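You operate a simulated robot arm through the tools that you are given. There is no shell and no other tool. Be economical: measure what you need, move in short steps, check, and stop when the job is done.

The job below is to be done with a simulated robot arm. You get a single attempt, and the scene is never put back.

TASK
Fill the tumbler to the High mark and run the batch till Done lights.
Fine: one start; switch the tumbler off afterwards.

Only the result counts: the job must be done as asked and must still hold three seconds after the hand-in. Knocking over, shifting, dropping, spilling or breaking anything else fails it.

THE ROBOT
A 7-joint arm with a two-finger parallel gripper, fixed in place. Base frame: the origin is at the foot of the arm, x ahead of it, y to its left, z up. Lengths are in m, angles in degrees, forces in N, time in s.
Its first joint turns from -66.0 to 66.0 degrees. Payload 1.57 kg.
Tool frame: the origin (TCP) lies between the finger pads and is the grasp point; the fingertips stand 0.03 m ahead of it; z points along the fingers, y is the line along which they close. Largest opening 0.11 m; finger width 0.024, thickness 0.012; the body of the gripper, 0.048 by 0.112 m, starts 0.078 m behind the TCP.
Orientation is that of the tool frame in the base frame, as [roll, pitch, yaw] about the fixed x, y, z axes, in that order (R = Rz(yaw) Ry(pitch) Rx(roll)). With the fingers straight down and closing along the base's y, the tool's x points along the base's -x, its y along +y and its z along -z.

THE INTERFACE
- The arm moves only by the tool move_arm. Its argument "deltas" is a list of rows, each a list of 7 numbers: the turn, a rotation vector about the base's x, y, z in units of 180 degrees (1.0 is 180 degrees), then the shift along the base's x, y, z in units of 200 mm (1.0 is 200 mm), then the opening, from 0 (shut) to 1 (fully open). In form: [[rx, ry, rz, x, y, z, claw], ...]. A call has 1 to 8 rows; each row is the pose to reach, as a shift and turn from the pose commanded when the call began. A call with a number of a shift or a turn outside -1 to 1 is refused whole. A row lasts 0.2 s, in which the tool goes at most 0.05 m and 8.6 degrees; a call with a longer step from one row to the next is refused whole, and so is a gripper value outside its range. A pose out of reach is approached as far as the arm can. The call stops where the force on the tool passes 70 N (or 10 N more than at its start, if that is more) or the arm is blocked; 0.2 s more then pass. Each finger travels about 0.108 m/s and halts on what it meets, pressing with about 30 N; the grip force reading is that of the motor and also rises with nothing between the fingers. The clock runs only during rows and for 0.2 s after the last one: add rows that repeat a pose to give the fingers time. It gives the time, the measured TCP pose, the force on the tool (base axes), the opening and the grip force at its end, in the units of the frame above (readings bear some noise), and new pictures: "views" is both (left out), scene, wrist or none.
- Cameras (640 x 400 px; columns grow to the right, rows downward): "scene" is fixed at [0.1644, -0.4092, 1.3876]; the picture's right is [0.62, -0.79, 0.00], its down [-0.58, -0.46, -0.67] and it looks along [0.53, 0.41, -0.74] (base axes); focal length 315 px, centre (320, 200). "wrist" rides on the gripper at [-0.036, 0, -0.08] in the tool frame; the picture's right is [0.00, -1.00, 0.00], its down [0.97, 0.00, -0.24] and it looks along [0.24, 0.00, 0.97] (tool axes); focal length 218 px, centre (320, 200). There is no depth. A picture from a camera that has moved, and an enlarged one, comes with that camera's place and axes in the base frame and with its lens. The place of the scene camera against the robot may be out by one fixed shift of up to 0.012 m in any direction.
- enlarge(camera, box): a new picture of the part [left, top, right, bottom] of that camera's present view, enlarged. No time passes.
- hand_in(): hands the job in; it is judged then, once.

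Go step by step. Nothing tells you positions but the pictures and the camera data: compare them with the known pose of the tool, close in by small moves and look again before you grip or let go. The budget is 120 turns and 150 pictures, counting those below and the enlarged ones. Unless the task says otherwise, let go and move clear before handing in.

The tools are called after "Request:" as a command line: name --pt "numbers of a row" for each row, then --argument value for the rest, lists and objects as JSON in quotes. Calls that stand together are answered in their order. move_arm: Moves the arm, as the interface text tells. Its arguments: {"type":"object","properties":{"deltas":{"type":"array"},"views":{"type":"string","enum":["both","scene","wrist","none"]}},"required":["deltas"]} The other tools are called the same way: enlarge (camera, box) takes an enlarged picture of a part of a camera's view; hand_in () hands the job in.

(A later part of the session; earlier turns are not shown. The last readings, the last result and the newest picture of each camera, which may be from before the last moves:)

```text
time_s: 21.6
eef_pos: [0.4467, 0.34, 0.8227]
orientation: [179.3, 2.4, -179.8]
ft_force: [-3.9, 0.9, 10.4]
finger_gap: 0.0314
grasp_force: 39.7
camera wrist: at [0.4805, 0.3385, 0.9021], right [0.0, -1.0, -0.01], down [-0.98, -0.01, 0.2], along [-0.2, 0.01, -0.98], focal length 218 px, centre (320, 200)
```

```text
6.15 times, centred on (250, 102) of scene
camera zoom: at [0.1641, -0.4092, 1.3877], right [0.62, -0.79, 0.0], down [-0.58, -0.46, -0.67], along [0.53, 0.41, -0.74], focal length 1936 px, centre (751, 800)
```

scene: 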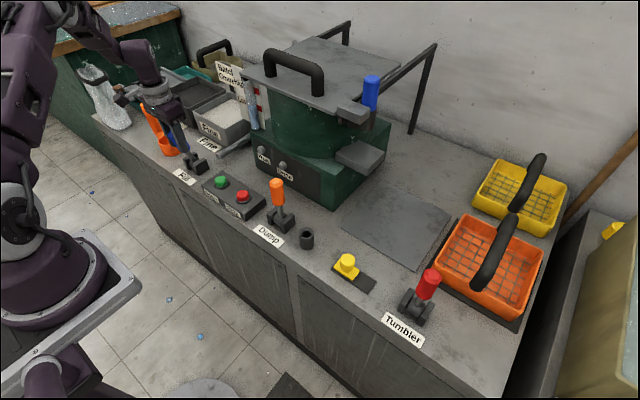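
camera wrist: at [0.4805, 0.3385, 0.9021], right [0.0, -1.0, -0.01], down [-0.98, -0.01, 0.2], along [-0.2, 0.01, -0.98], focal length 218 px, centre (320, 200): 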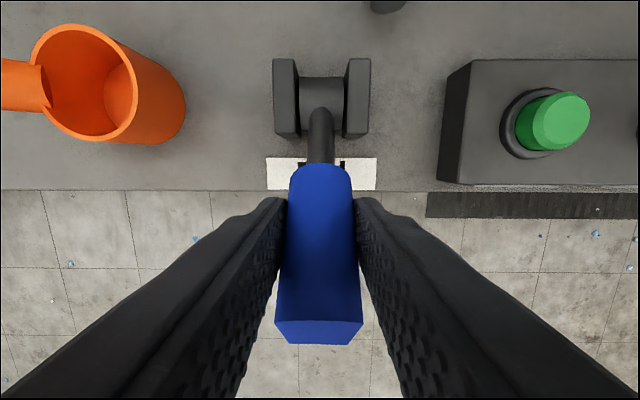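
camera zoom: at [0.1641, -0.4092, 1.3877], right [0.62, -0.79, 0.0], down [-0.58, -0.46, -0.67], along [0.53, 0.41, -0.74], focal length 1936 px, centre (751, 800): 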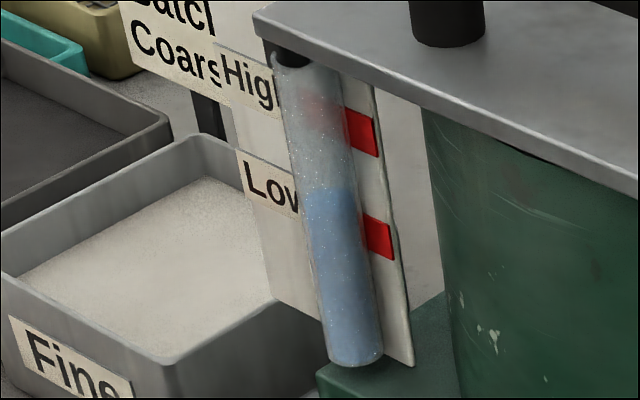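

From the plate geometry, Low sits at zoom row 215 and High at row 111 or so; the level is at 187 and climbing 10.5 px/s. I'll hold for a while and check.

Request:
move_arm --pt "0 0 0 0 0 0 0.15" --pt "0 0 0 0 0 0 0.15" --pt "0 0 0 0 0 0 0.15" --pt "0 0 0 0 0 0 0.15" --pt "0 0 0 0 0 0 0.15" --pt "0 0 0 0 0 0 0.15" --pt "0 0 0 0 0 0 0.15" --pt "0 0 0 0 0 0 0.15" --views "none"

Request:
move_arm --pt "0 0 0 0 0 0 0.15" --pt "0 0 0 0 0 0 0.15" --pt "0 0 0 0 0 0 0.15" --pt "0 0 0 0 0 0 0.15" --pt "0 0 0 0 0 0 0.15" --pt "0 0 0 0 0 0 0.15" --pt "0 0 0 0 0 0 0.15" --views "none"

Request:
enlarge --camera "scene" --box '[225, 70, 275, 135]'

```text
time_s: 23.4
eef_pos: [0.4483, 0.3399, 0.8232]
orientation: [179.3, 2.3, -179.8]
ft_force: [-4.6, 1.5, 12.5]
finger_gap: 0.0316
grasp_force: 40.2
```

```text
time_s: 25.0
eef_pos: [0.4471, 0.3387, 0.821]
orientation: [179.3, 2.4, -179.8]
ft_force: [-5.3, 1.9, 10.7]
finger_gap: 0.0315
grasp_force: 40.1
```

```text
6.15 times, centred on (250, 102) of scene
camera zoom: at [0.1641, -0.4092, 1.3877], right [0.62, -0.79, 0.0], down [-0.58, -0.46, -0.67], along [0.53, 0.41, -0.74], focal length 1936 px, centre (751, 800)
```

zoom: 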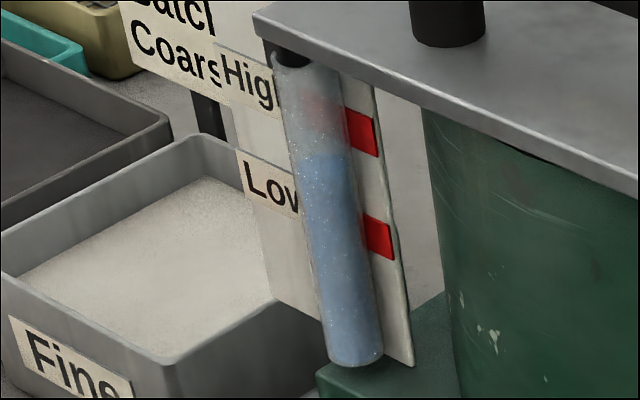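

Level is at row 153; about 4 s remain. I'll hold 3.0 s more and check.

Request:
move_arm --pt "0 0 0 0 0 0 0.15" --pt "0 0 0 0 0 0 0.15" --pt "0 0 0 0 0 0 0.15" --pt "0 0 0 0 0 0 0.15" --pt "0 0 0 0 0 0 0.15" --pt "0 0 0 0 0 0 0.15" --views "none"

Request:
move_arm --pt "0 0 0 0 0 0 0.15" --pt "0 0 0 0 0 0 0.15" --pt "0 0 0 0 0 0 0.15" --pt "0 0 0 0 0 0 0.15" --pt "0 0 0 0 0 0 0.15" --pt "0 0 0 0 0 0 0.15" --pt "0 0 0 0 0 0 0.15" --views "none"

Request:
enlarge --camera "scene" --box '[225, 70, 275, 135]'

```text
time_s: 26.4
eef_pos: [0.4471, 0.3395, 0.8224]
orientation: [179.4, 2.4, -179.7]
ft_force: [-3.9, 3.4, 9.0]
finger_gap: 0.0316
grasp_force: 39.8
```

```text
time_s: 28.0
eef_pos: [0.4471, 0.3395, 0.8217]
orientation: [179.3, 2.4, -179.8]
ft_force: [-2.6, 4.2, 6.3]
finger_gap: 0.0314
grasp_force: 39.6
```

```text
6.15 times, centred on (250, 102) of scene
camera zoom: at [0.1642, -0.4091, 1.3877], right [0.62, -0.79, 0.0], down [-0.58, -0.46, -0.67], along [0.53, 0.41, -0.74], focal length 1936 px, centre (751, 800)
```

zoom: 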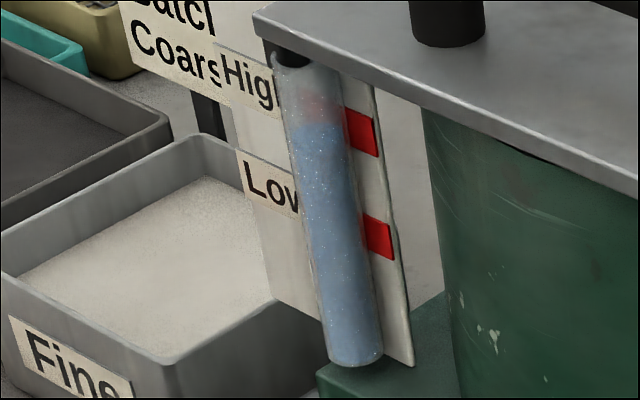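

Level is at row 121, about one second short. I'll hold 0.6 s more and swing the lever back up in the same call.

Request:
move_arm --pt "0 0 0 0 0 0 0.15" --pt "0 0 0 0 0 0 0.15" --pt "0 0 0 0 0 0 0.15" --pt "0 0 0 0.08 0 0.1 0.15" --pt "0 0 0 0.175 0 0.165 0.15" --pt "0 0 0 0.26 0 0.195 0.15" --pt "0 0 0 0.34 0 0.205 0.15" --pt "0 0 0 0.34 0 0.205 0.15" --views "wrist"

Request:
enlarge --camera "scene" --box '[225, 70, 275, 135]'

```text
time_s: 29.8
eef_pos: [0.5156, 0.3407, 0.8638]
orientation: [179.4, 2.2, -179.7]
ft_force: [-11.5, 6.6, 7.2]
finger_gap: 0.0303
grasp_force: 39.4
camera wrist: at [0.5485, 0.3385, 0.9442], right [0.01, -1.0, -0.01], down [-0.98, -0.01, 0.2], along [-0.2, 0.01, -0.98], focal length 218 px, centre (320, 200)
```

wrist: 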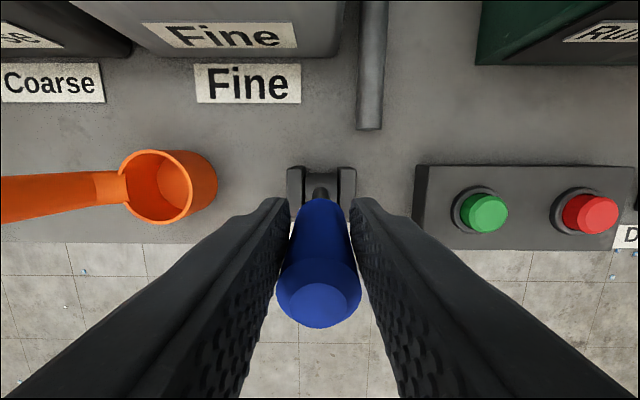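

```text
6.15 times, centred on (250, 102) of scene
camera zoom: at [0.164, -0.4091, 1.3877], right [0.62, -0.79, 0.0], down [-0.58, -0.46, -0.67], along [0.53, 0.41, -0.74], focal length 1936 px, centre (751, 800)
```

zoom: 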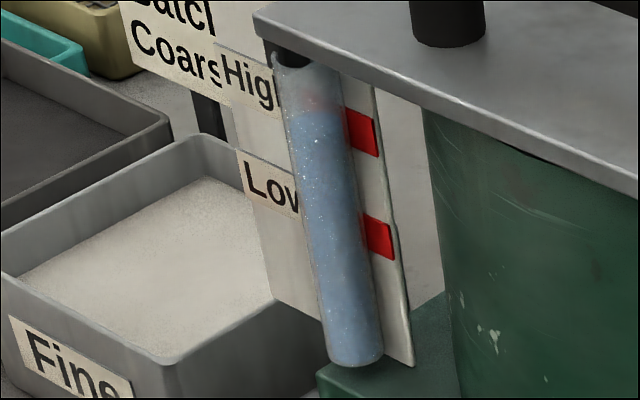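

The level is at row 111, the High mark. I'll release the lever and rise, then head toward the Tumbler lever.

Request:
move_arm --pt "0 0 0 0 0 0 0.35" --pt "0 0 0 0 0 0 0.6" --pt "0 0 0 0 0 0 0.6" --pt "0 0.004 0 0 0 0.25 0.6" --pt "0 0.008 0 -0.1 0 0.5 0.7" --pt "0.003 0.012 0 -0.2 0 0.7 0.8" --pt "0.003 0.012 0 -0.2 -0.2 0.8 1" --views "scene"

Request:
enlarge --camera "scene" --box '[225, 70, 275, 135]'

```text
refused: row 5 steps farther than a row can; nothing moved
```

```text
6.15 times, centred on (250, 102) of scene
camera zoom: at [0.164, -0.4091, 1.3877], right [0.62, -0.79, 0.0], down [-0.58, -0.46, -0.67], along [0.53, 0.41, -0.74], focal length 1936 px, centre (751, 800)
```

zoom: 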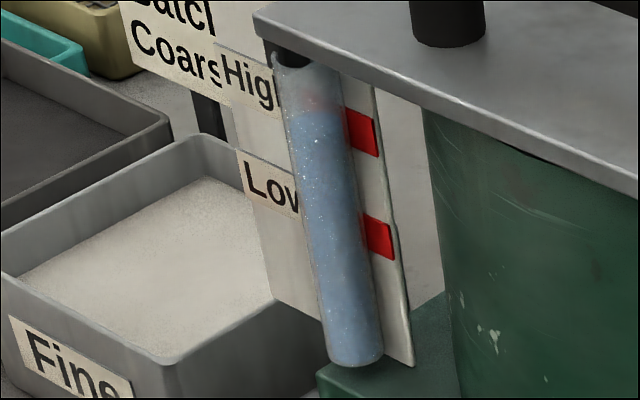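

The step was too long; I'll repeat with shorter steps.

Request:
move_arm --pt "0 0 0 0 0 0 0.35" --pt "0 0 0 0 0 0 0.6" --pt "0 0 0 0 0 0 0.6" --pt "0 0.004 0 0 0 0.2 0.6" --pt "0 0.008 0 0 0 0.4 0.7" --pt "0.003 0.012 0 -0.1 0 0.6 0.8" --pt "0.003 0.012 0 -0.2 -0.1 0.75 1" --views "scene"

Request:
enlarge --camera "scene" --box '[225, 70, 275, 135]'

```text
time_s: 31.4
eef_pos: [0.4759, 0.318, 1.0114]
orientation: [178.8, 0.1, -179.9]
ft_force: [-0.5, 0.1, 0.0]
finger_gap: 0.1099
grasp_force: 0.0
```

scene: 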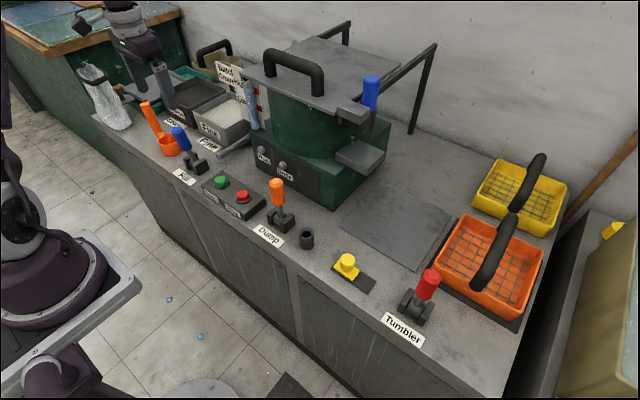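

```text
6.15 times, centred on (250, 102) of scene
camera zoom: at [0.1644, -0.4092, 1.3876], right [0.62, -0.79, 0.0], down [-0.58, -0.46, -0.67], along [0.53, 0.41, -0.74], focal length 1936 px, centre (751, 800)
```

zoom: 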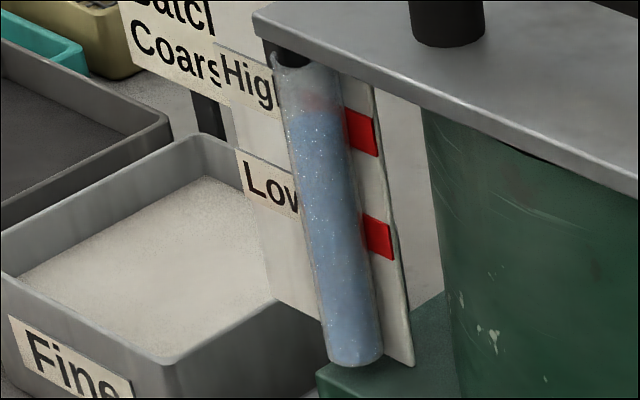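

The level holds. The Fill lever rests slightly off upright, so I'll nudge it fully back with closed fingers from the front.

Request:
move_arm --pt "0.006 0 0 -0.1 0.105 -0.1 0.5" --pt "0.006 0 0 -0.17 0.105 -0.25 0" --pt "0.006 0 0 -0.17 0.105 -0.45 0" --pt "0.006 0 0 -0.17 0.105 -0.65 0" --pt "0.006 0 0 -0.17 0.105 -0.75 0" --pt "0.006 0 0 0 0.105 -0.75 0" --pt "0.006 0 0 0.09 0.105 -0.75 0" --pt "0.006 0 0 0.09 0.105 -0.75 0" --views "wrist"

Request:
enlarge --camera "scene" --box '[120, 60, 280, 185]'

```text
time_s: 33.2
eef_pos: [0.4875, 0.3409, 0.8615]
orientation: [177.8, -0.4, -179.6]
ft_force: [-53.8, -8.7, 29.5]
finger_gap: 0.0
grasp_force: 20.9
camera wrist: at [0.5253, 0.3372, 0.9416], right [0.01, -1.0, -0.04], down [-0.97, -0.01, 0.25], along [-0.25, 0.03, -0.97], focal length 218 px, centre (320, 200)
```

wrist: 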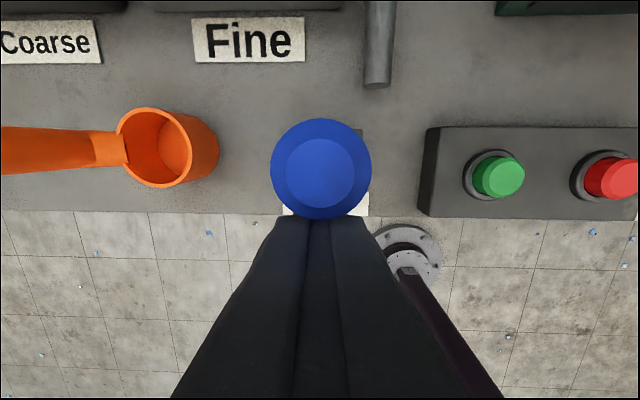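

```text
3.20 times, centred on (200, 122) of scene
camera zoom: at [0.1626, -0.4097, 1.3877], right [0.62, -0.79, 0.0], down [-0.58, -0.46, -0.67], along [0.53, 0.41, -0.74], focal length 1007 px, centre (704, 448)
```

zoom: 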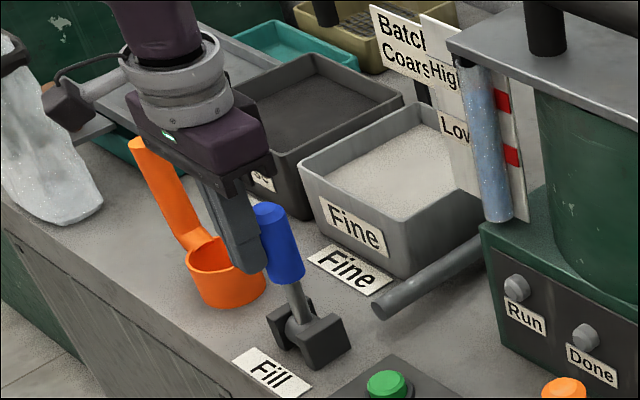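

Fill is fully upright against its stop. I'll back off, rise and travel to the right toward the Tumbler lever.

Request:
move_arm --pt "-0.003 0 0 -0.12 0 0.02 0" --pt "-0.006 0 0 -0.2 0 0.2 0" --pt "-0.012 0 0 -0.2 0 0.42 0.5" --pt "-0.012 0 0 -0.2 0 0.65 1" --pt "-0.012 0 0 -0.2 -0.22 0.7 1" --pt "-0.012 0 0 -0.2 -0.45 0.75 1" --pt "-0.012 0 0 -0.2 -0.7 0.75 1" --pt "-0.012 0 0 -0.2 -0.94 0.75 1" --views "none"

Request:
move_arm --pt "0 0 0 0 -0.24 0 1" --pt "0 0 0 0 -0.48 0 1" --pt "0 0 0 0 -0.72 0 1" --pt "0 0 0 0 -0.96 0 1" --views "none"

Request:
move_arm --pt "0 0 0 0 -0.24 0 1" --pt "0 0 0 0 -0.48 0 1" --pt "0 0 0 0 -0.72 0 1" --pt "0 0 0 0.03 -0.96 0.1 1" --pt "0 0 0 0.03 -0.96 0.1 1"

```text
time_s: 35.0
eef_pos: [0.4501, 0.1541, 1.0133]
orientation: [179.9, 0.1, -179.8]
ft_force: [0.4, 0.3, 0.8]
finger_gap: 0.11
grasp_force: 0.0
```

```text
time_s: 36.0
eef_pos: [0.4539, -0.0427, 1.0129]
orientation: [179.8, 0.2, -179.7]
ft_force: [-0.3, -0.2, 0.5]
finger_gap: 0.11
grasp_force: 0.1
```

```text
refused: row 4 steps farther than a row can; nothing moved
```

Request:
move_arm --pt "0 0 0 0 -0.24 0 1" --pt "0 0 0 0 -0.48 0 1" --pt "0 0 0 0 -0.72 0 1" --pt "0 0 0 0 -0.96 0 1" --pt "0 0 0 0 -1 0.1 1" --pt "0 0 0 0 -1 0.1 1"

```text
time_s: 37.4
eef_pos: [0.4522, -0.2421, 1.0329]
orientation: [179.7, 0.2, -179.8]
ft_force: [0.2, 0.1, -0.3]
finger_gap: 0.11
grasp_force: 0.0
camera wrist: at [0.4878, -0.241, 1.1124], right [0.0, -1.0, 0.0], down [-0.97, 0.0, 0.24], along [-0.24, 0.0, -0.97], focal length 218 px, centre (320, 200)
```

scene: 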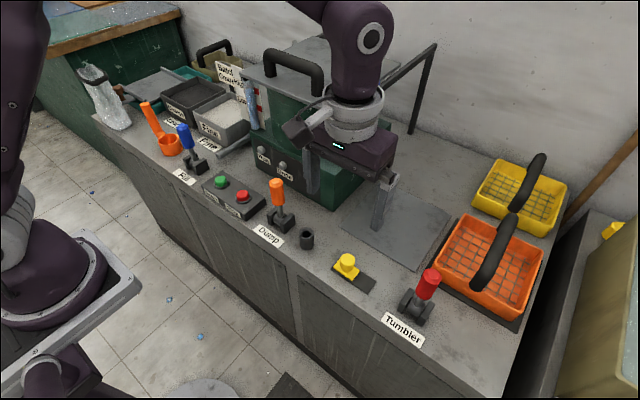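
wrist: 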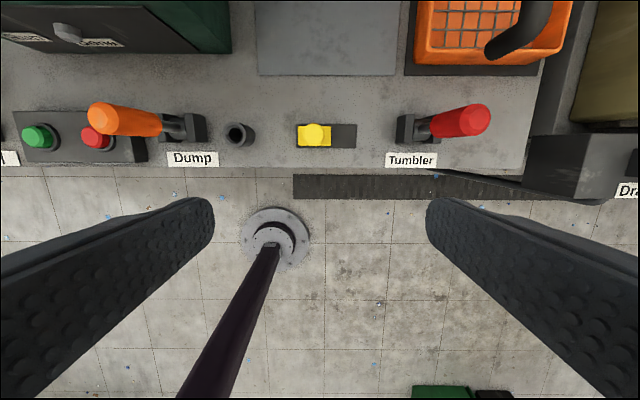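

The Tumbler lever's pivot is at about (0.512, -0.375). I'll move above it with narrowed fingers and look before descending.

Request:
move_arm --pt "0 0 0 0.08 -0.18 0 0.8" --pt "0 0 0 0.16 -0.36 0 0.6" --pt "0 0 0 0.24 -0.54 0 0.6" --pt "0 0 0 0.32 -0.665 0 0.6" --pt "0 0 0 0.32 -0.665 -0.2 0.6" --pt "0 0 0 0.32 -0.665 -0.4 0.6" --pt "0 0 0 0.32 -0.665 -0.4 0.6"

```text
time_s: 39.0
eef_pos: [0.5188, -0.3736, 0.9538]
orientation: [179.8, 0.2, -179.9]
ft_force: [0.0, -0.2, -0.2]
finger_gap: 0.0659
grasp_force: 0.0
camera wrist: at [0.5555, -0.3738, 1.0318], right [0.0, -1.0, 0.0], down [-0.97, 0.0, 0.24], along [-0.24, 0.0, -0.97], focal length 218 px, centre (320, 200)
```

scene: 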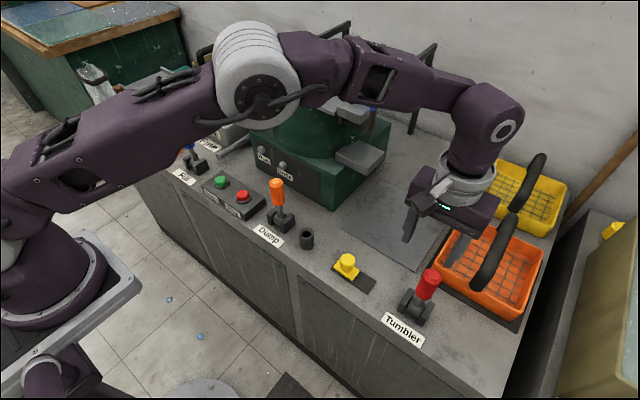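
wrist: 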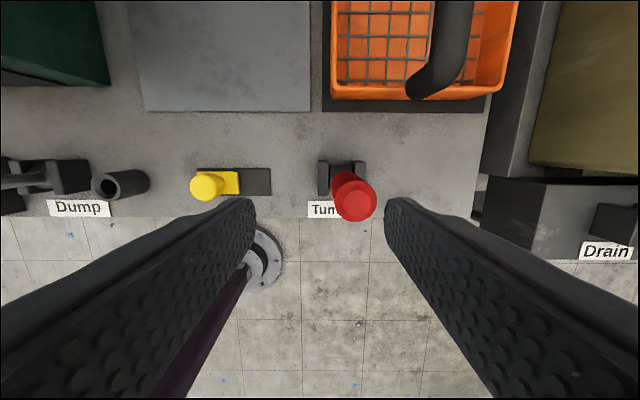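

The handle centre is at y = -0.398; I'll shift and descend to grip.

Request:
move_arm --pt "0 0 0 0 -0.122 0 0.6" --pt "0 0 0 0 -0.122 -0.2 0.6" --pt "0 0 0 0 -0.122 -0.4 0.6" --pt "0 0 0 0 -0.122 -0.48 0.4" --pt "0 0 0 0 -0.122 -0.48 0.15" --pt "0 0 0 0 -0.122 -0.48 0.15" --views "wrist"

```text
time_s: 40.4
eef_pos: [0.5196, -0.4, 0.8585]
orientation: [-179.8, 0.3, -180.0]
ft_force: [4.9, -34.7, -4.1]
finger_gap: 0.0314
grasp_force: 40.7
camera wrist: at [0.5546, -0.3999, 0.9375], right [0.0, -1.0, 0.0], down [-0.97, 0.0, 0.23], along [-0.23, 0.0, -0.97], focal length 218 px, centre (320, 200)
```

wrist: 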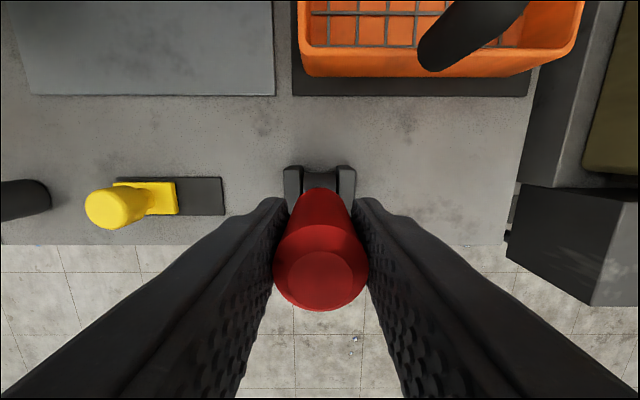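

Gripped. I'll pull the Tumbler lever along its arc toward the robot to switch it on.

Request:
move_arm --pt "0 0 0 -0.08 -0.015 -0.01 0.15" --pt "0 0 0 -0.165 -0.015 -0.03 0.15" --pt "0 0 0 -0.265 -0.015 -0.1 0.15" --pt "0 0 0 -0.33 -0.015 -0.19 0.15" --pt "0 0 0 -0.345 -0.015 -0.215 0.15"

```text
time_s: 41.6
eef_pos: [0.4506, -0.3997, 0.815]
orientation: [179.8, 0.2, -179.8]
ft_force: [-2.7, -11.3, 11.4]
finger_gap: 0.0318
grasp_force: 25.2
camera wrist: at [0.4856, -0.4005, 0.8935], right [0.0, -1.0, 0.0], down [-0.97, 0.0, 0.24], along [-0.24, 0.0, -0.97], focal length 218 px, centre (320, 200)
```

scene: 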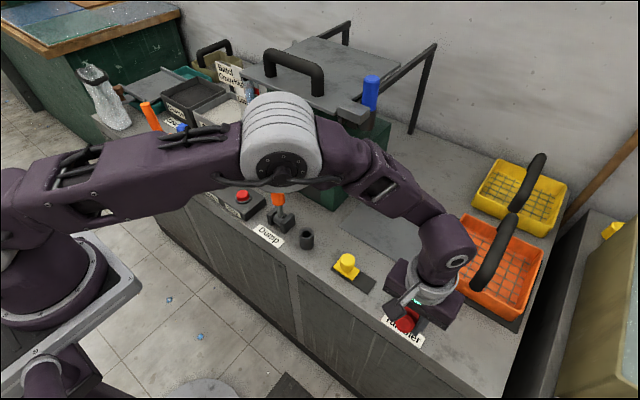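
wrist: 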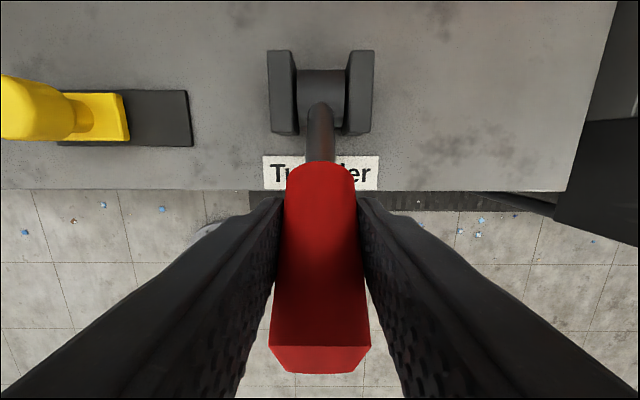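

The Tumbler lever is fully pulled. I'll release, rise and look at the whole scene.

Request:
move_arm --pt "0 0 0 0 0 0 0.4" --pt "0 0 0 0 0 0 0.7" --pt "0 0 0 -0.02 0 0.2 0.7" --pt "0 0 0 -0.02 0 0.44 0.8" --pt "0 0 0 -0.02 0 0.68 0.8" --pt "0 0 0 -0.02 0 0.9 0.8" --pt "0 0 0 -0.02 0.22 0.98 0.5" --pt "0 0 0 -0.02 0.44 1 0"

Request:
enlarge --camera "scene" --box '[160, 120, 360, 245]'

```text
time_s: 43.4
eef_pos: [0.4428, -0.3107, 1.0149]
orientation: [179.8, 0.2, -179.7]
ft_force: [0.5, 0.9, -0.7]
finger_gap: 0.0
grasp_force: 16.3
camera wrist: at [0.4791, -0.312, 1.0948], right [0.0, -1.0, 0.0], down [-0.97, 0.0, 0.24], along [-0.24, 0.0, -0.97], focal length 218 px, centre (320, 200)
```

scene: 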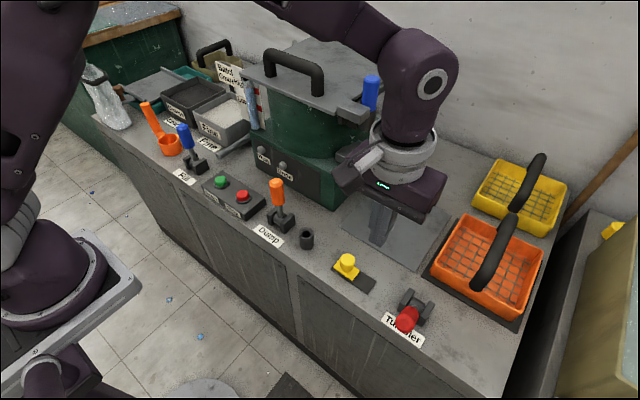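
wrist: 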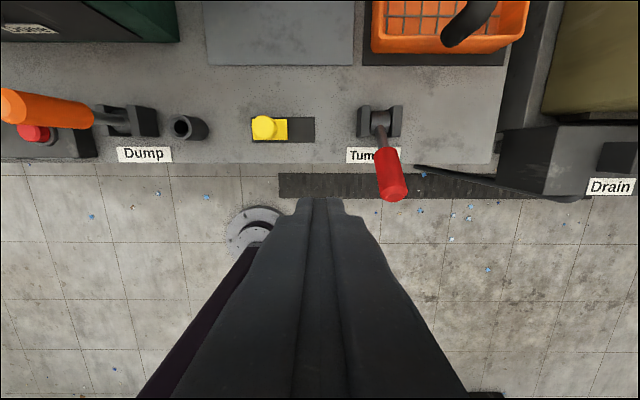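

```text
3.20 times, centred on (260, 182) of scene
camera zoom: at [0.1643, -0.4092, 1.3877], right [0.62, -0.79, 0.0], down [-0.59, -0.46, -0.67], along [0.53, 0.41, -0.74], focal length 1007 px, centre (512, 256)
```

zoom: 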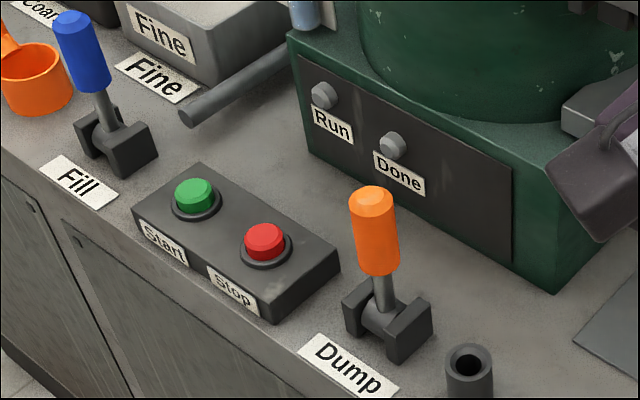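

Lights are still off, as expected before Start. I'll travel with closed fingers to above the green Start button.

Request:
move_arm --pt "0 0 0 0 0.24 0 0" --pt "0 0 0 0 0.48 0 0" --pt "0 0 0 0 0.72 0 0" --pt "0 0 0 0 0.96 0 0" --views "none"

Request:
move_arm --pt "0 0 0 0 0.24 0 0" --pt "0 0 0 0 0.48 0 0" --pt "0 0 0 0 0.72 0 0" --pt "0 0 0 0 0.96 0 0" --views "none"

Request:
move_arm --pt "0 0 0 0 0.24 0 0" --pt "0 0 0 0.1 0.46 0 0" --pt "0 0 0 0.2 0.65 0 0" --pt "0 0 0 0.28 0.7 -0.1 0" --pt "0 0 0 0.28 0.7 -0.1 0"

```text
time_s: 44.4
eef_pos: [0.4437, -0.1192, 1.0155]
orientation: [179.9, 0.2, -179.9]
ft_force: [0.2, 0.1, -0.2]
finger_gap: 0.0
grasp_force: 20.5
```

```text
time_s: 45.4
eef_pos: [0.446, 0.0741, 1.0154]
orientation: [179.8, 0.2, -179.8]
ft_force: [-0.6, -0.5, 0.1]
finger_gap: 0.0001
grasp_force: 21.4
```

```text
time_s: 46.6
eef_pos: [0.4996, 0.2114, 0.994]
orientation: [179.8, 0.3, -179.8]
ft_force: [-0.2, -0.3, -0.6]
finger_gap: 0.0
grasp_force: 21.5
camera wrist: at [0.5364, 0.2102, 1.0737], right [0.0, -1.0, 0.0], down [-0.97, 0.0, 0.24], along [-0.24, 0.0, -0.97], focal length 218 px, centre (320, 200)
```

scene: 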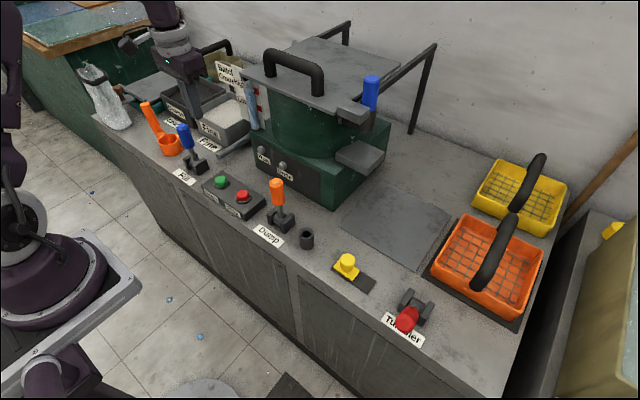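
wrist: 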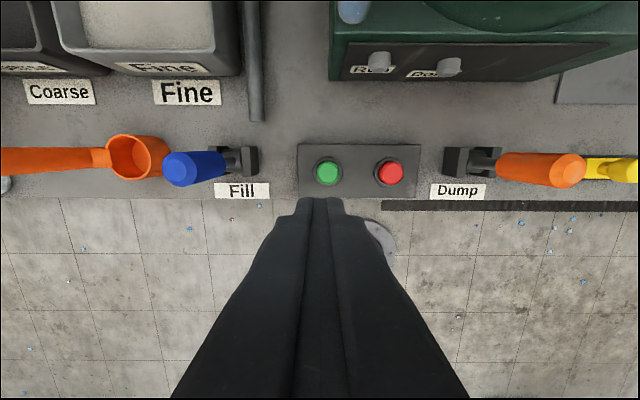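

Start is at about (0.507, 0.203). I'll shift and lower to about 4 cm above it, then look.

Request:
move_arm --pt "0 0 0 0.035 -0.045 -0.2 0" --pt "0 0 0 0.035 -0.045 -0.4 0" --pt "0 0 0 0.035 -0.045 -0.6 0" --pt "0 0 0 0.035 -0.045 -0.6 0"

Request:
enlarge --camera "scene" --box '[160, 100, 320, 225]'

```text
time_s: 47.6
eef_pos: [0.5086, 0.2016, 0.8753]
orientation: [179.9, 0.2, -179.8]
ft_force: [-0.6, 0.4, -0.6]
finger_gap: 0.0
grasp_force: 22.0
camera wrist: at [0.5437, 0.2017, 0.9535], right [0.0, -1.0, 0.0], down [-0.97, 0.0, 0.24], along [-0.24, 0.0, -0.97], focal length 218 px, centre (320, 200)
```

scene: 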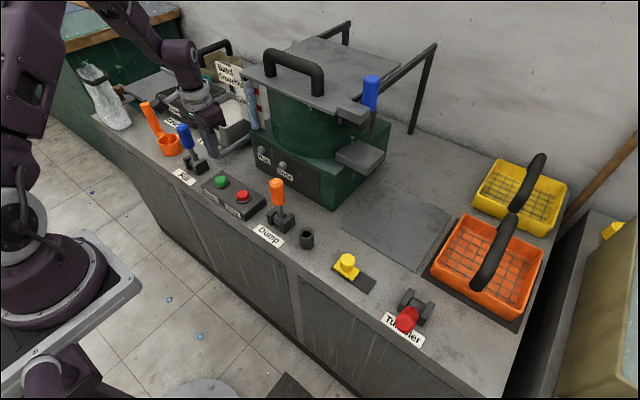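
wrist: 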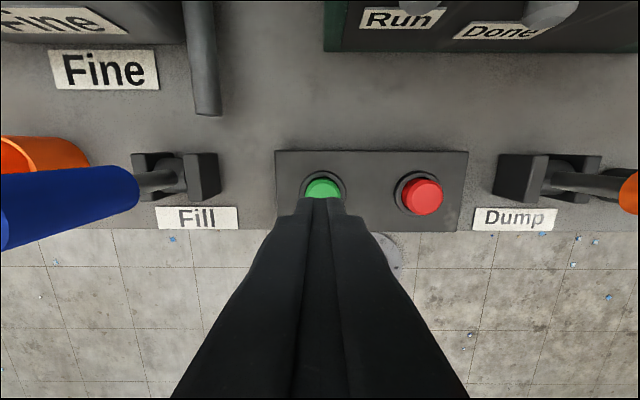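

```text
3.20 times, centred on (240, 162) of scene
camera zoom: at [0.1644, -0.4092, 1.3876], right [0.62, -0.79, 0.0], down [-0.58, -0.46, -0.67], along [0.53, 0.41, -0.74], focal length 1007 px, centre (576, 320)
```

zoom: 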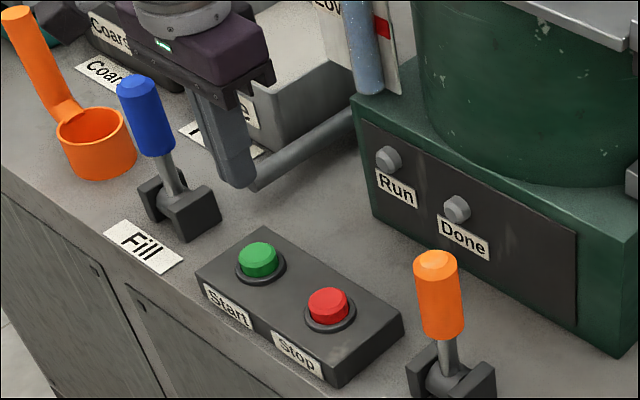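

I'm over the button with tips at z 0.845. I'll descend slowly in small steps to find contact.

Request:
move_arm --pt "0 0 0 0.015 -0.005 -0.08 0" --pt "0 0 0 0.015 -0.005 -0.13 0" --pt "0 0 0 0.015 -0.005 -0.17 0" --pt "0 0 0 0.015 -0.005 -0.2 0"

Request:
enlarge --camera "scene" --box '[160, 100, 320, 225]'

```text
time_s: 48.6
eef_pos: [0.5094, 0.2007, 0.8337]
orientation: [179.9, 0.3, -179.7]
ft_force: [0.2, 0.0, -0.2]
finger_gap: 0.0
grasp_force: 21.2
camera wrist: at [0.5461, 0.2005, 0.9133], right [0.0, -1.0, 0.0], down [-0.97, 0.0, 0.24], along [-0.24, 0.0, -0.97], focal length 218 px, centre (320, 200)
```

scene: 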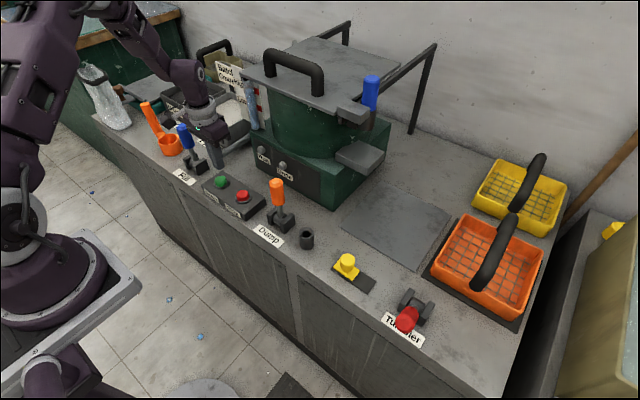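
wrist: 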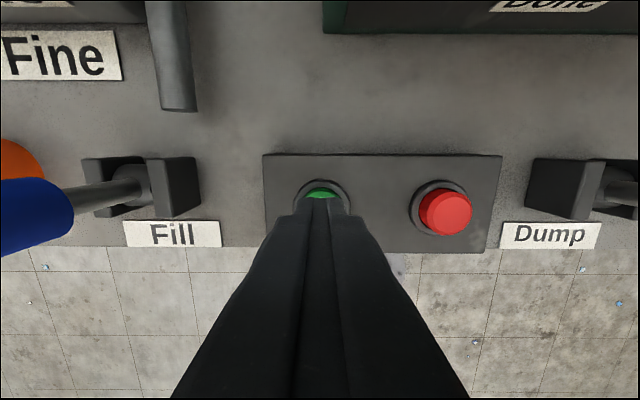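

```text
3.20 times, centred on (240, 162) of scene
camera zoom: at [0.1644, -0.4092, 1.3876], right [0.62, -0.79, 0.0], down [-0.58, -0.46, -0.67], along [0.53, 0.41, -0.74], focal length 1007 px, centre (576, 320)
```

zoom: 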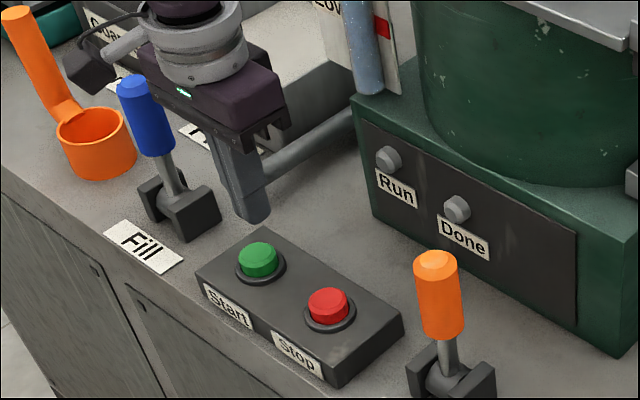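

No contact yet: comparing views puts the button top lower, near z 0.765 at (0.501, 0.200). I'll shift back slightly and keep descending in small steps.

Request:
move_arm --pt "0 0 0 -0.045 0 0 0" --pt "0 0 0 -0.045 0 -0.1 0" --pt "0 0 0 -0.045 0 -0.15 0" --pt "0 0 0 -0.045 0 -0.17 0"

Request:
enlarge --camera "scene" --box '[160, 100, 320, 225]'

```text
time_s: 49.6
eef_pos: [0.5014, 0.2022, 0.8001]
orientation: [179.8, 0.2, -179.8]
ft_force: [-0.6, -0.4, 0.8]
finger_gap: 0.0
grasp_force: 22.0
camera wrist: at [0.5379, 0.2012, 0.8789], right [0.0, -1.0, 0.0], down [-0.97, 0.0, 0.24], along [-0.24, 0.0, -0.97], focal length 218 px, centre (320, 200)
```

scene: 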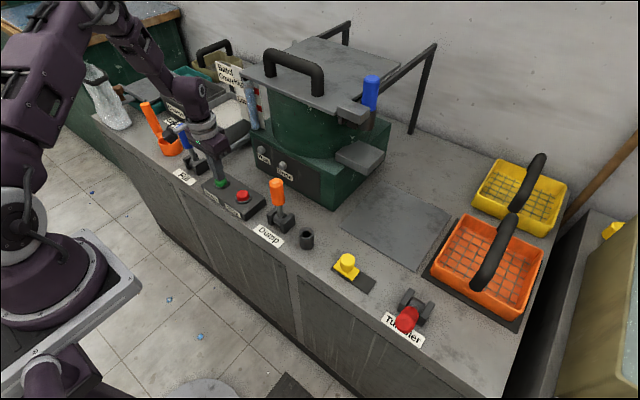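
wrist: 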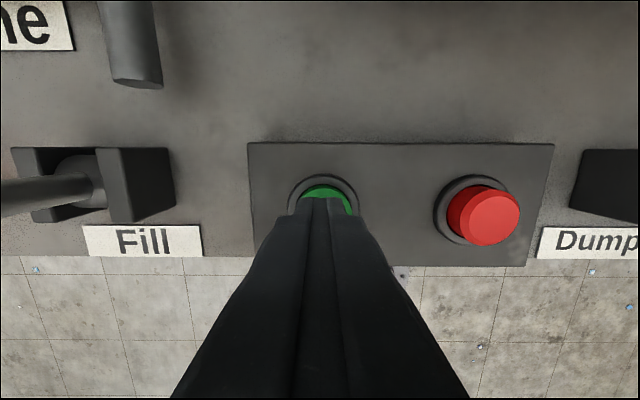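

```text
3.20 times, centred on (240, 162) of scene
camera zoom: at [0.1643, -0.4092, 1.3876], right [0.62, -0.79, 0.0], down [-0.58, -0.46, -0.67], along [0.53, 0.41, -0.74], focal length 1007 px, centre (576, 320)
```

zoom: 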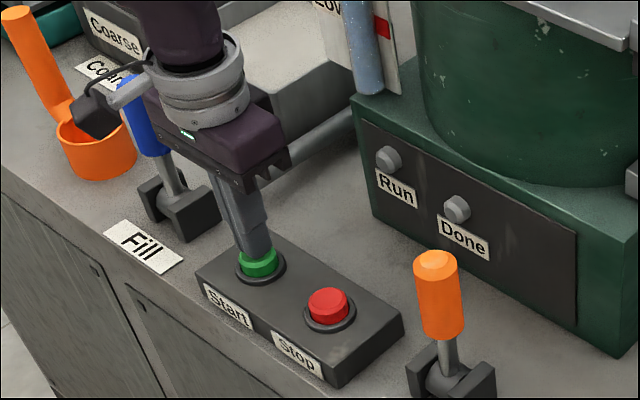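

The fingertips sit just above Start, well aligned. I'll press down about a centimetre and read the force.

Request:
move_arm --pt "0 0 0 0 0 -0.03 0" --pt "0 0 0 0 0 -0.05 0" --pt "0 0 0 0 0 -0.06 0" --views "none"

Request:
enlarge --camera "scene" --box '[160, 100, 320, 225]'

```text
time_s: 50.4
eef_pos: [0.5017, 0.2019, 0.7901]
orientation: [179.8, 0.3, -179.7]
ft_force: [-14.3, 0.2, 50.8]
finger_gap: 0.0001
grasp_force: 21.4
```

```text
3.20 times, centred on (240, 162) of scene
camera zoom: at [0.1633, -0.4095, 1.3877], right [0.62, -0.79, 0.0], down [-0.58, -0.46, -0.67], along [0.53, 0.41, -0.74], focal length 1007 px, centre (576, 320)
```

zoom: 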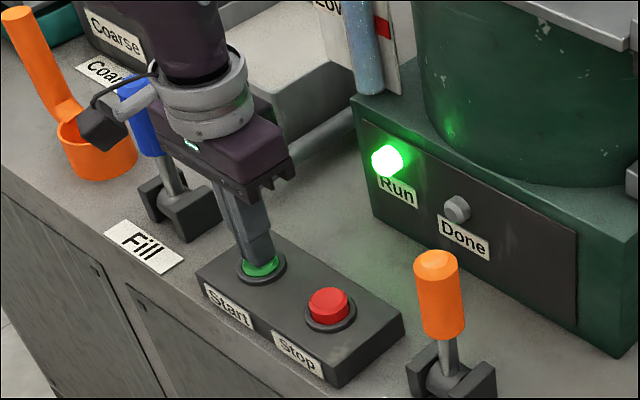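

Run is lit, so the start registered. I'll lift off the button straight up and watch for Done.

Request:
move_arm --pt "0 0 0 0 0 0.2 0" --pt "0 0 0 -0.05 0 0.42 0" --pt "0 0 0 -0.15 0 0.64 0" --pt "0 0 0 -0.25 0 0.85 0" --pt "0 0 0 -0.25 0 0.98 0" --pt "0 0 0 -0.25 0 0.98 0" --views "scene"

Request:
enlarge --camera "scene" --box '[225, 70, 275, 135]'

```text
time_s: 51.8
eef_pos: [0.453, 0.1997, 0.9847]
orientation: [179.8, 0.2, -179.7]
ft_force: [-0.7, 0.5, -0.9]
finger_gap: 0.0
grasp_force: 21.2
```

scene: 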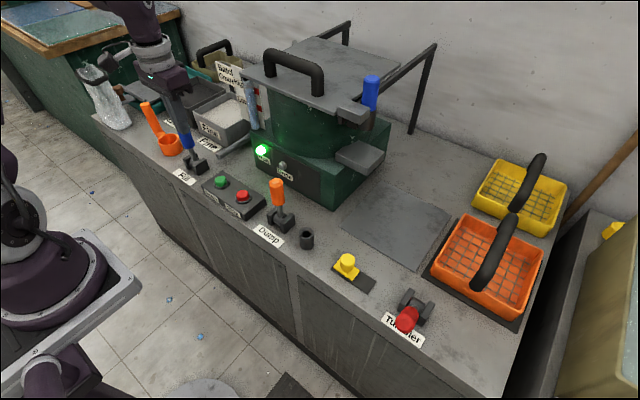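

```text
6.15 times, centred on (250, 102) of scene
camera zoom: at [0.1643, -0.4092, 1.3876], right [0.62, -0.79, 0.0], down [-0.58, -0.46, -0.67], along [0.53, 0.41, -0.74], focal length 1936 px, centre (751, 800)
```

zoom: 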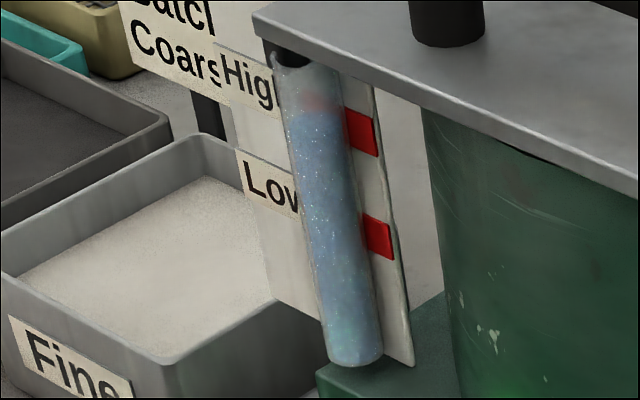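

Run is on and the level holds. While it runs I'll travel back to near the Tumbler lever, staying clear of it.

Request:
move_arm --pt "0 0 0 0 -0.24 0.1 0" --pt "0 0 0 0 -0.48 0.12 0" --pt "0 0 0 0 -0.72 0.12 0" --pt "0 0 0 0 -0.96 0.12 0" --views "none"

Request:
move_arm --pt "0 0 0 0 -0.24 0 0" --pt "0 0 0 0 -0.48 0 0" --pt "0 0 0 0 -0.72 0 0" --pt "0 0 0 0 -0.96 0 0" --views "none"

Request:
move_arm --pt "0 0 0 -0.05 -0.2 0 0" --pt "0 0 0 -0.1 -0.4 0 0" --pt "0 0 0 -0.1 -0.6 0 0" --pt "0 0 0 -0.1 -0.75 0 0" --views "scene"

```text
refused: row 1 steps farther than a row can; nothing moved
```

```text
time_s: 52.8
eef_pos: [0.4522, 0.0087, 0.984]
orientation: [179.8, 0.2, -179.8]
ft_force: [1.5, -0.8, 0.4]
finger_gap: 0.0
grasp_force: 21.0
```

```text
time_s: 53.8
eef_pos: [0.4324, -0.1402, 0.9859]
orientation: [179.7, 0.2, -179.7]
ft_force: [0.1, -0.2, 0.4]
finger_gap: 0.0
grasp_force: 20.9
```

scene: 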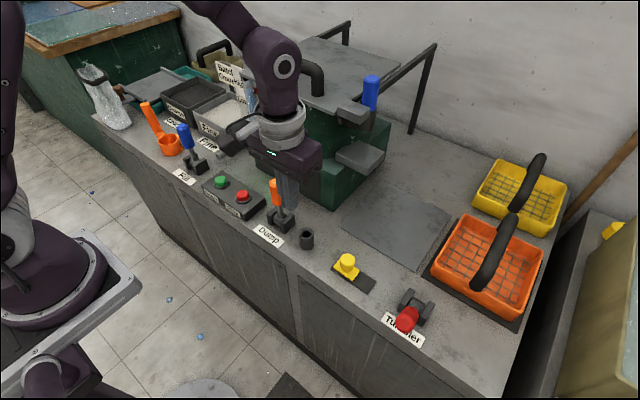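

Clear of everything; I'll continue right so the lights are visible.

Request:
move_arm --pt "0 0 0 -0.03 -0.24 0 0" --pt "0 0 0 -0.06 -0.46 0 0" --pt "0 0 0 -0.1 -0.68 0 0" --pt "0 0 0 -0.15 -0.9 0 0" --pt "0 0 0 -0.15 -0.9 0 0" --views "scene"

```text
time_s: 55.0
eef_pos: [0.4019, -0.3223, 0.9879]
orientation: [179.8, 0.2, -179.7]
ft_force: [-0.2, 0.3, -0.6]
finger_gap: 0.0
grasp_force: 21.2
```

scene: 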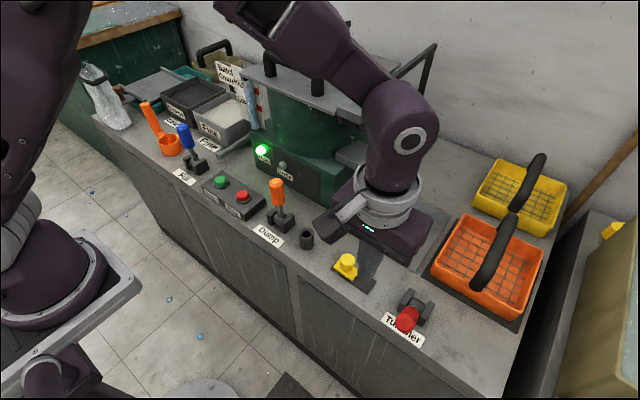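

Run is still lit and both lights are visible from here. I'll wait in place.

Request:
move_arm --pt "0 0 0 0 0 0 0" --pt "0 0 0 0 0 0 0" --pt "0 0 0 0 0 0 0" --pt "0 0 0 0 0 0 0" --pt "0 0 0 0 0 0 0" --pt "0 0 0 0 0 0 0" --pt "0 0 0 0 0 0 0" --pt "0 0 0 0 0 0 0" --views "none"

Request:
move_arm --pt "0 0 0 0 0 0 0" --pt "0 0 0 0 0 0 0" --pt "0 0 0 0 0 0 0" --pt "0 0 0 0 0 0 0" --pt "0 0 0 0 0 0 0" --pt "0 0 0 0 0 0 0" --pt "0 0 0 0 0 0 0" --pt "0 0 0 0 0 0 0" --views "scene"

```text
time_s: 56.8
eef_pos: [0.4005, -0.3213, 0.9878]
orientation: [179.8, 0.1, -179.7]
ft_force: [-0.2, -0.6, -0.1]
finger_gap: 0.0001
grasp_force: 21.1
```

```text
time_s: 58.6
eef_pos: [0.4008, -0.3214, 0.9865]
orientation: [179.7, 0.2, -179.8]
ft_force: [-0.2, -0.8, 0.2]
finger_gap: 0.0
grasp_force: 21.5
```

scene: 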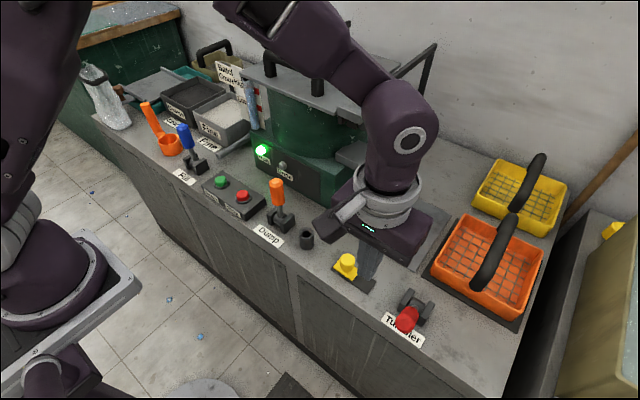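

Run still on, Done still dark. I'll keep waiting.

Request:
move_arm --pt "0 0 0 0 0 0 0" --pt "0 0 0 0 0 0 0" --pt "0 0 0 0 0 0 0" --pt "0 0 0 0 0 0 0" --pt "0 0 0 0 0 0 0" --pt "0 0 0 0 0 0 0" --pt "0 0 0 0 0 0 0" --pt "0 0 0 0 0 0 0" --views "none"

Request:
move_arm --pt "0 0 0 0 0 0 0" --pt "0 0 0 0 0 0 0" --pt "0 0 0 0 0 0 0" --pt "0 0 0 0 0 0 0" --pt "0 0 0 0 0 0 0" --pt "0 0 0 0 0 0 0" --pt "0 0 0 0 0 0 0" --pt "0 0 0 0 0 0 0" --views "scene"

Request:
move_arm --pt "0 0 0 0 0 0 0" --pt "0 0 0 0 0 0 0" --pt "0 0 0 0 0 0 0" --pt "0 0 0 0 0 0 0" --pt "0 0 0 0 0 0 0" --pt "0 0 0 0 0 0 0" --pt "0 0 0 0 0 0 0" --pt "0 0 0 0 0 0 0" --views "scene"

```text
time_s: 60.4
eef_pos: [0.4009, -0.3212, 0.9874]
orientation: [179.9, 0.2, -179.7]
ft_force: [-0.8, -0.3, 0.1]
finger_gap: 0.0
grasp_force: 21.3
```

```text
time_s: 62.2
eef_pos: [0.4004, -0.321, 0.9868]
orientation: [179.8, 0.2, -179.8]
ft_force: [-0.6, -0.1, 1.0]
finger_gap: 0.0
grasp_force: 20.5
```

scene: 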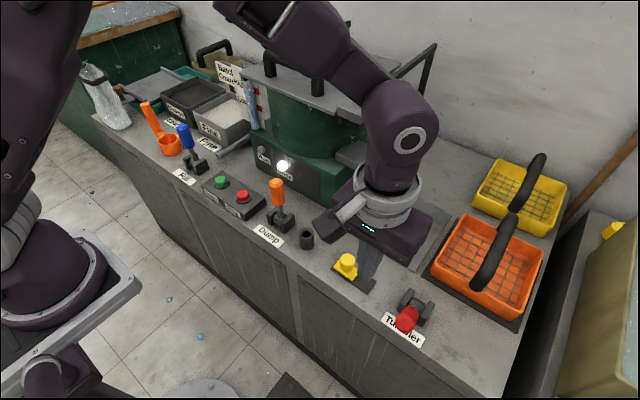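

```text
time_s: 64.0
eef_pos: [0.4005, -0.3221, 0.9877]
orientation: [179.7, 0.2, -179.8]
ft_force: [-0.7, 0.5, 0.4]
finger_gap: 0.0001
grasp_force: 21.8
```

scene: 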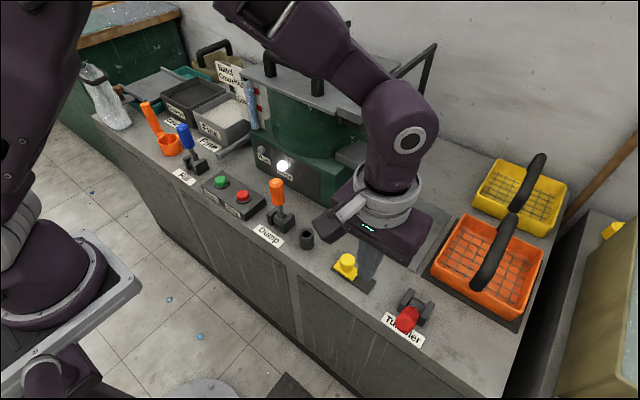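

Done is lit after one start. Now I'll return to the Tumbler lever, straddle the handle and grip it to switch off.

Request:
move_arm --pt "0 0 0 0.12 -0.2 0 0.4" --pt "0 0 0 0.25 -0.385 0 0.6" --pt "0 0 0 0.25 -0.385 -0.22 0.65" --pt "0 0 0 0.25 -0.385 -0.44 0.65" --pt "0 0 0 0.25 -0.385 -0.58 0.65" --pt "0 0 0 0.25 -0.385 -0.58 0.65" --views "wrist"

```text
time_s: 65.4
eef_pos: [0.451, -0.3963, 0.8693]
orientation: [179.7, 0.1, -179.8]
ft_force: [0.5, 1.1, 1.0]
finger_gap: 0.0714
grasp_force: 0.0
camera wrist: at [0.4867, -0.3981, 0.9485], right [0.0, -1.0, 0.0], down [-0.97, 0.0, 0.24], along [-0.24, 0.0, -0.97], focal length 218 px, centre (320, 200)
```

wrist: 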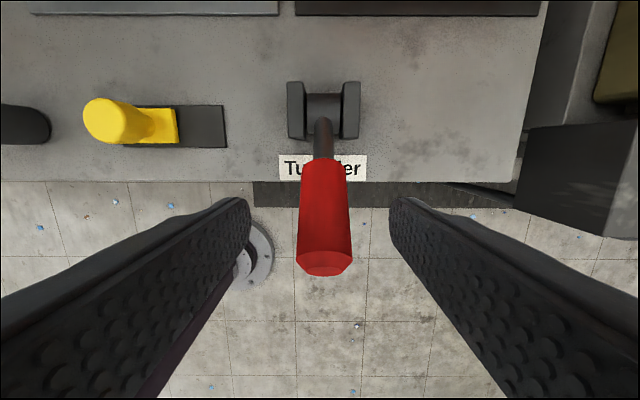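

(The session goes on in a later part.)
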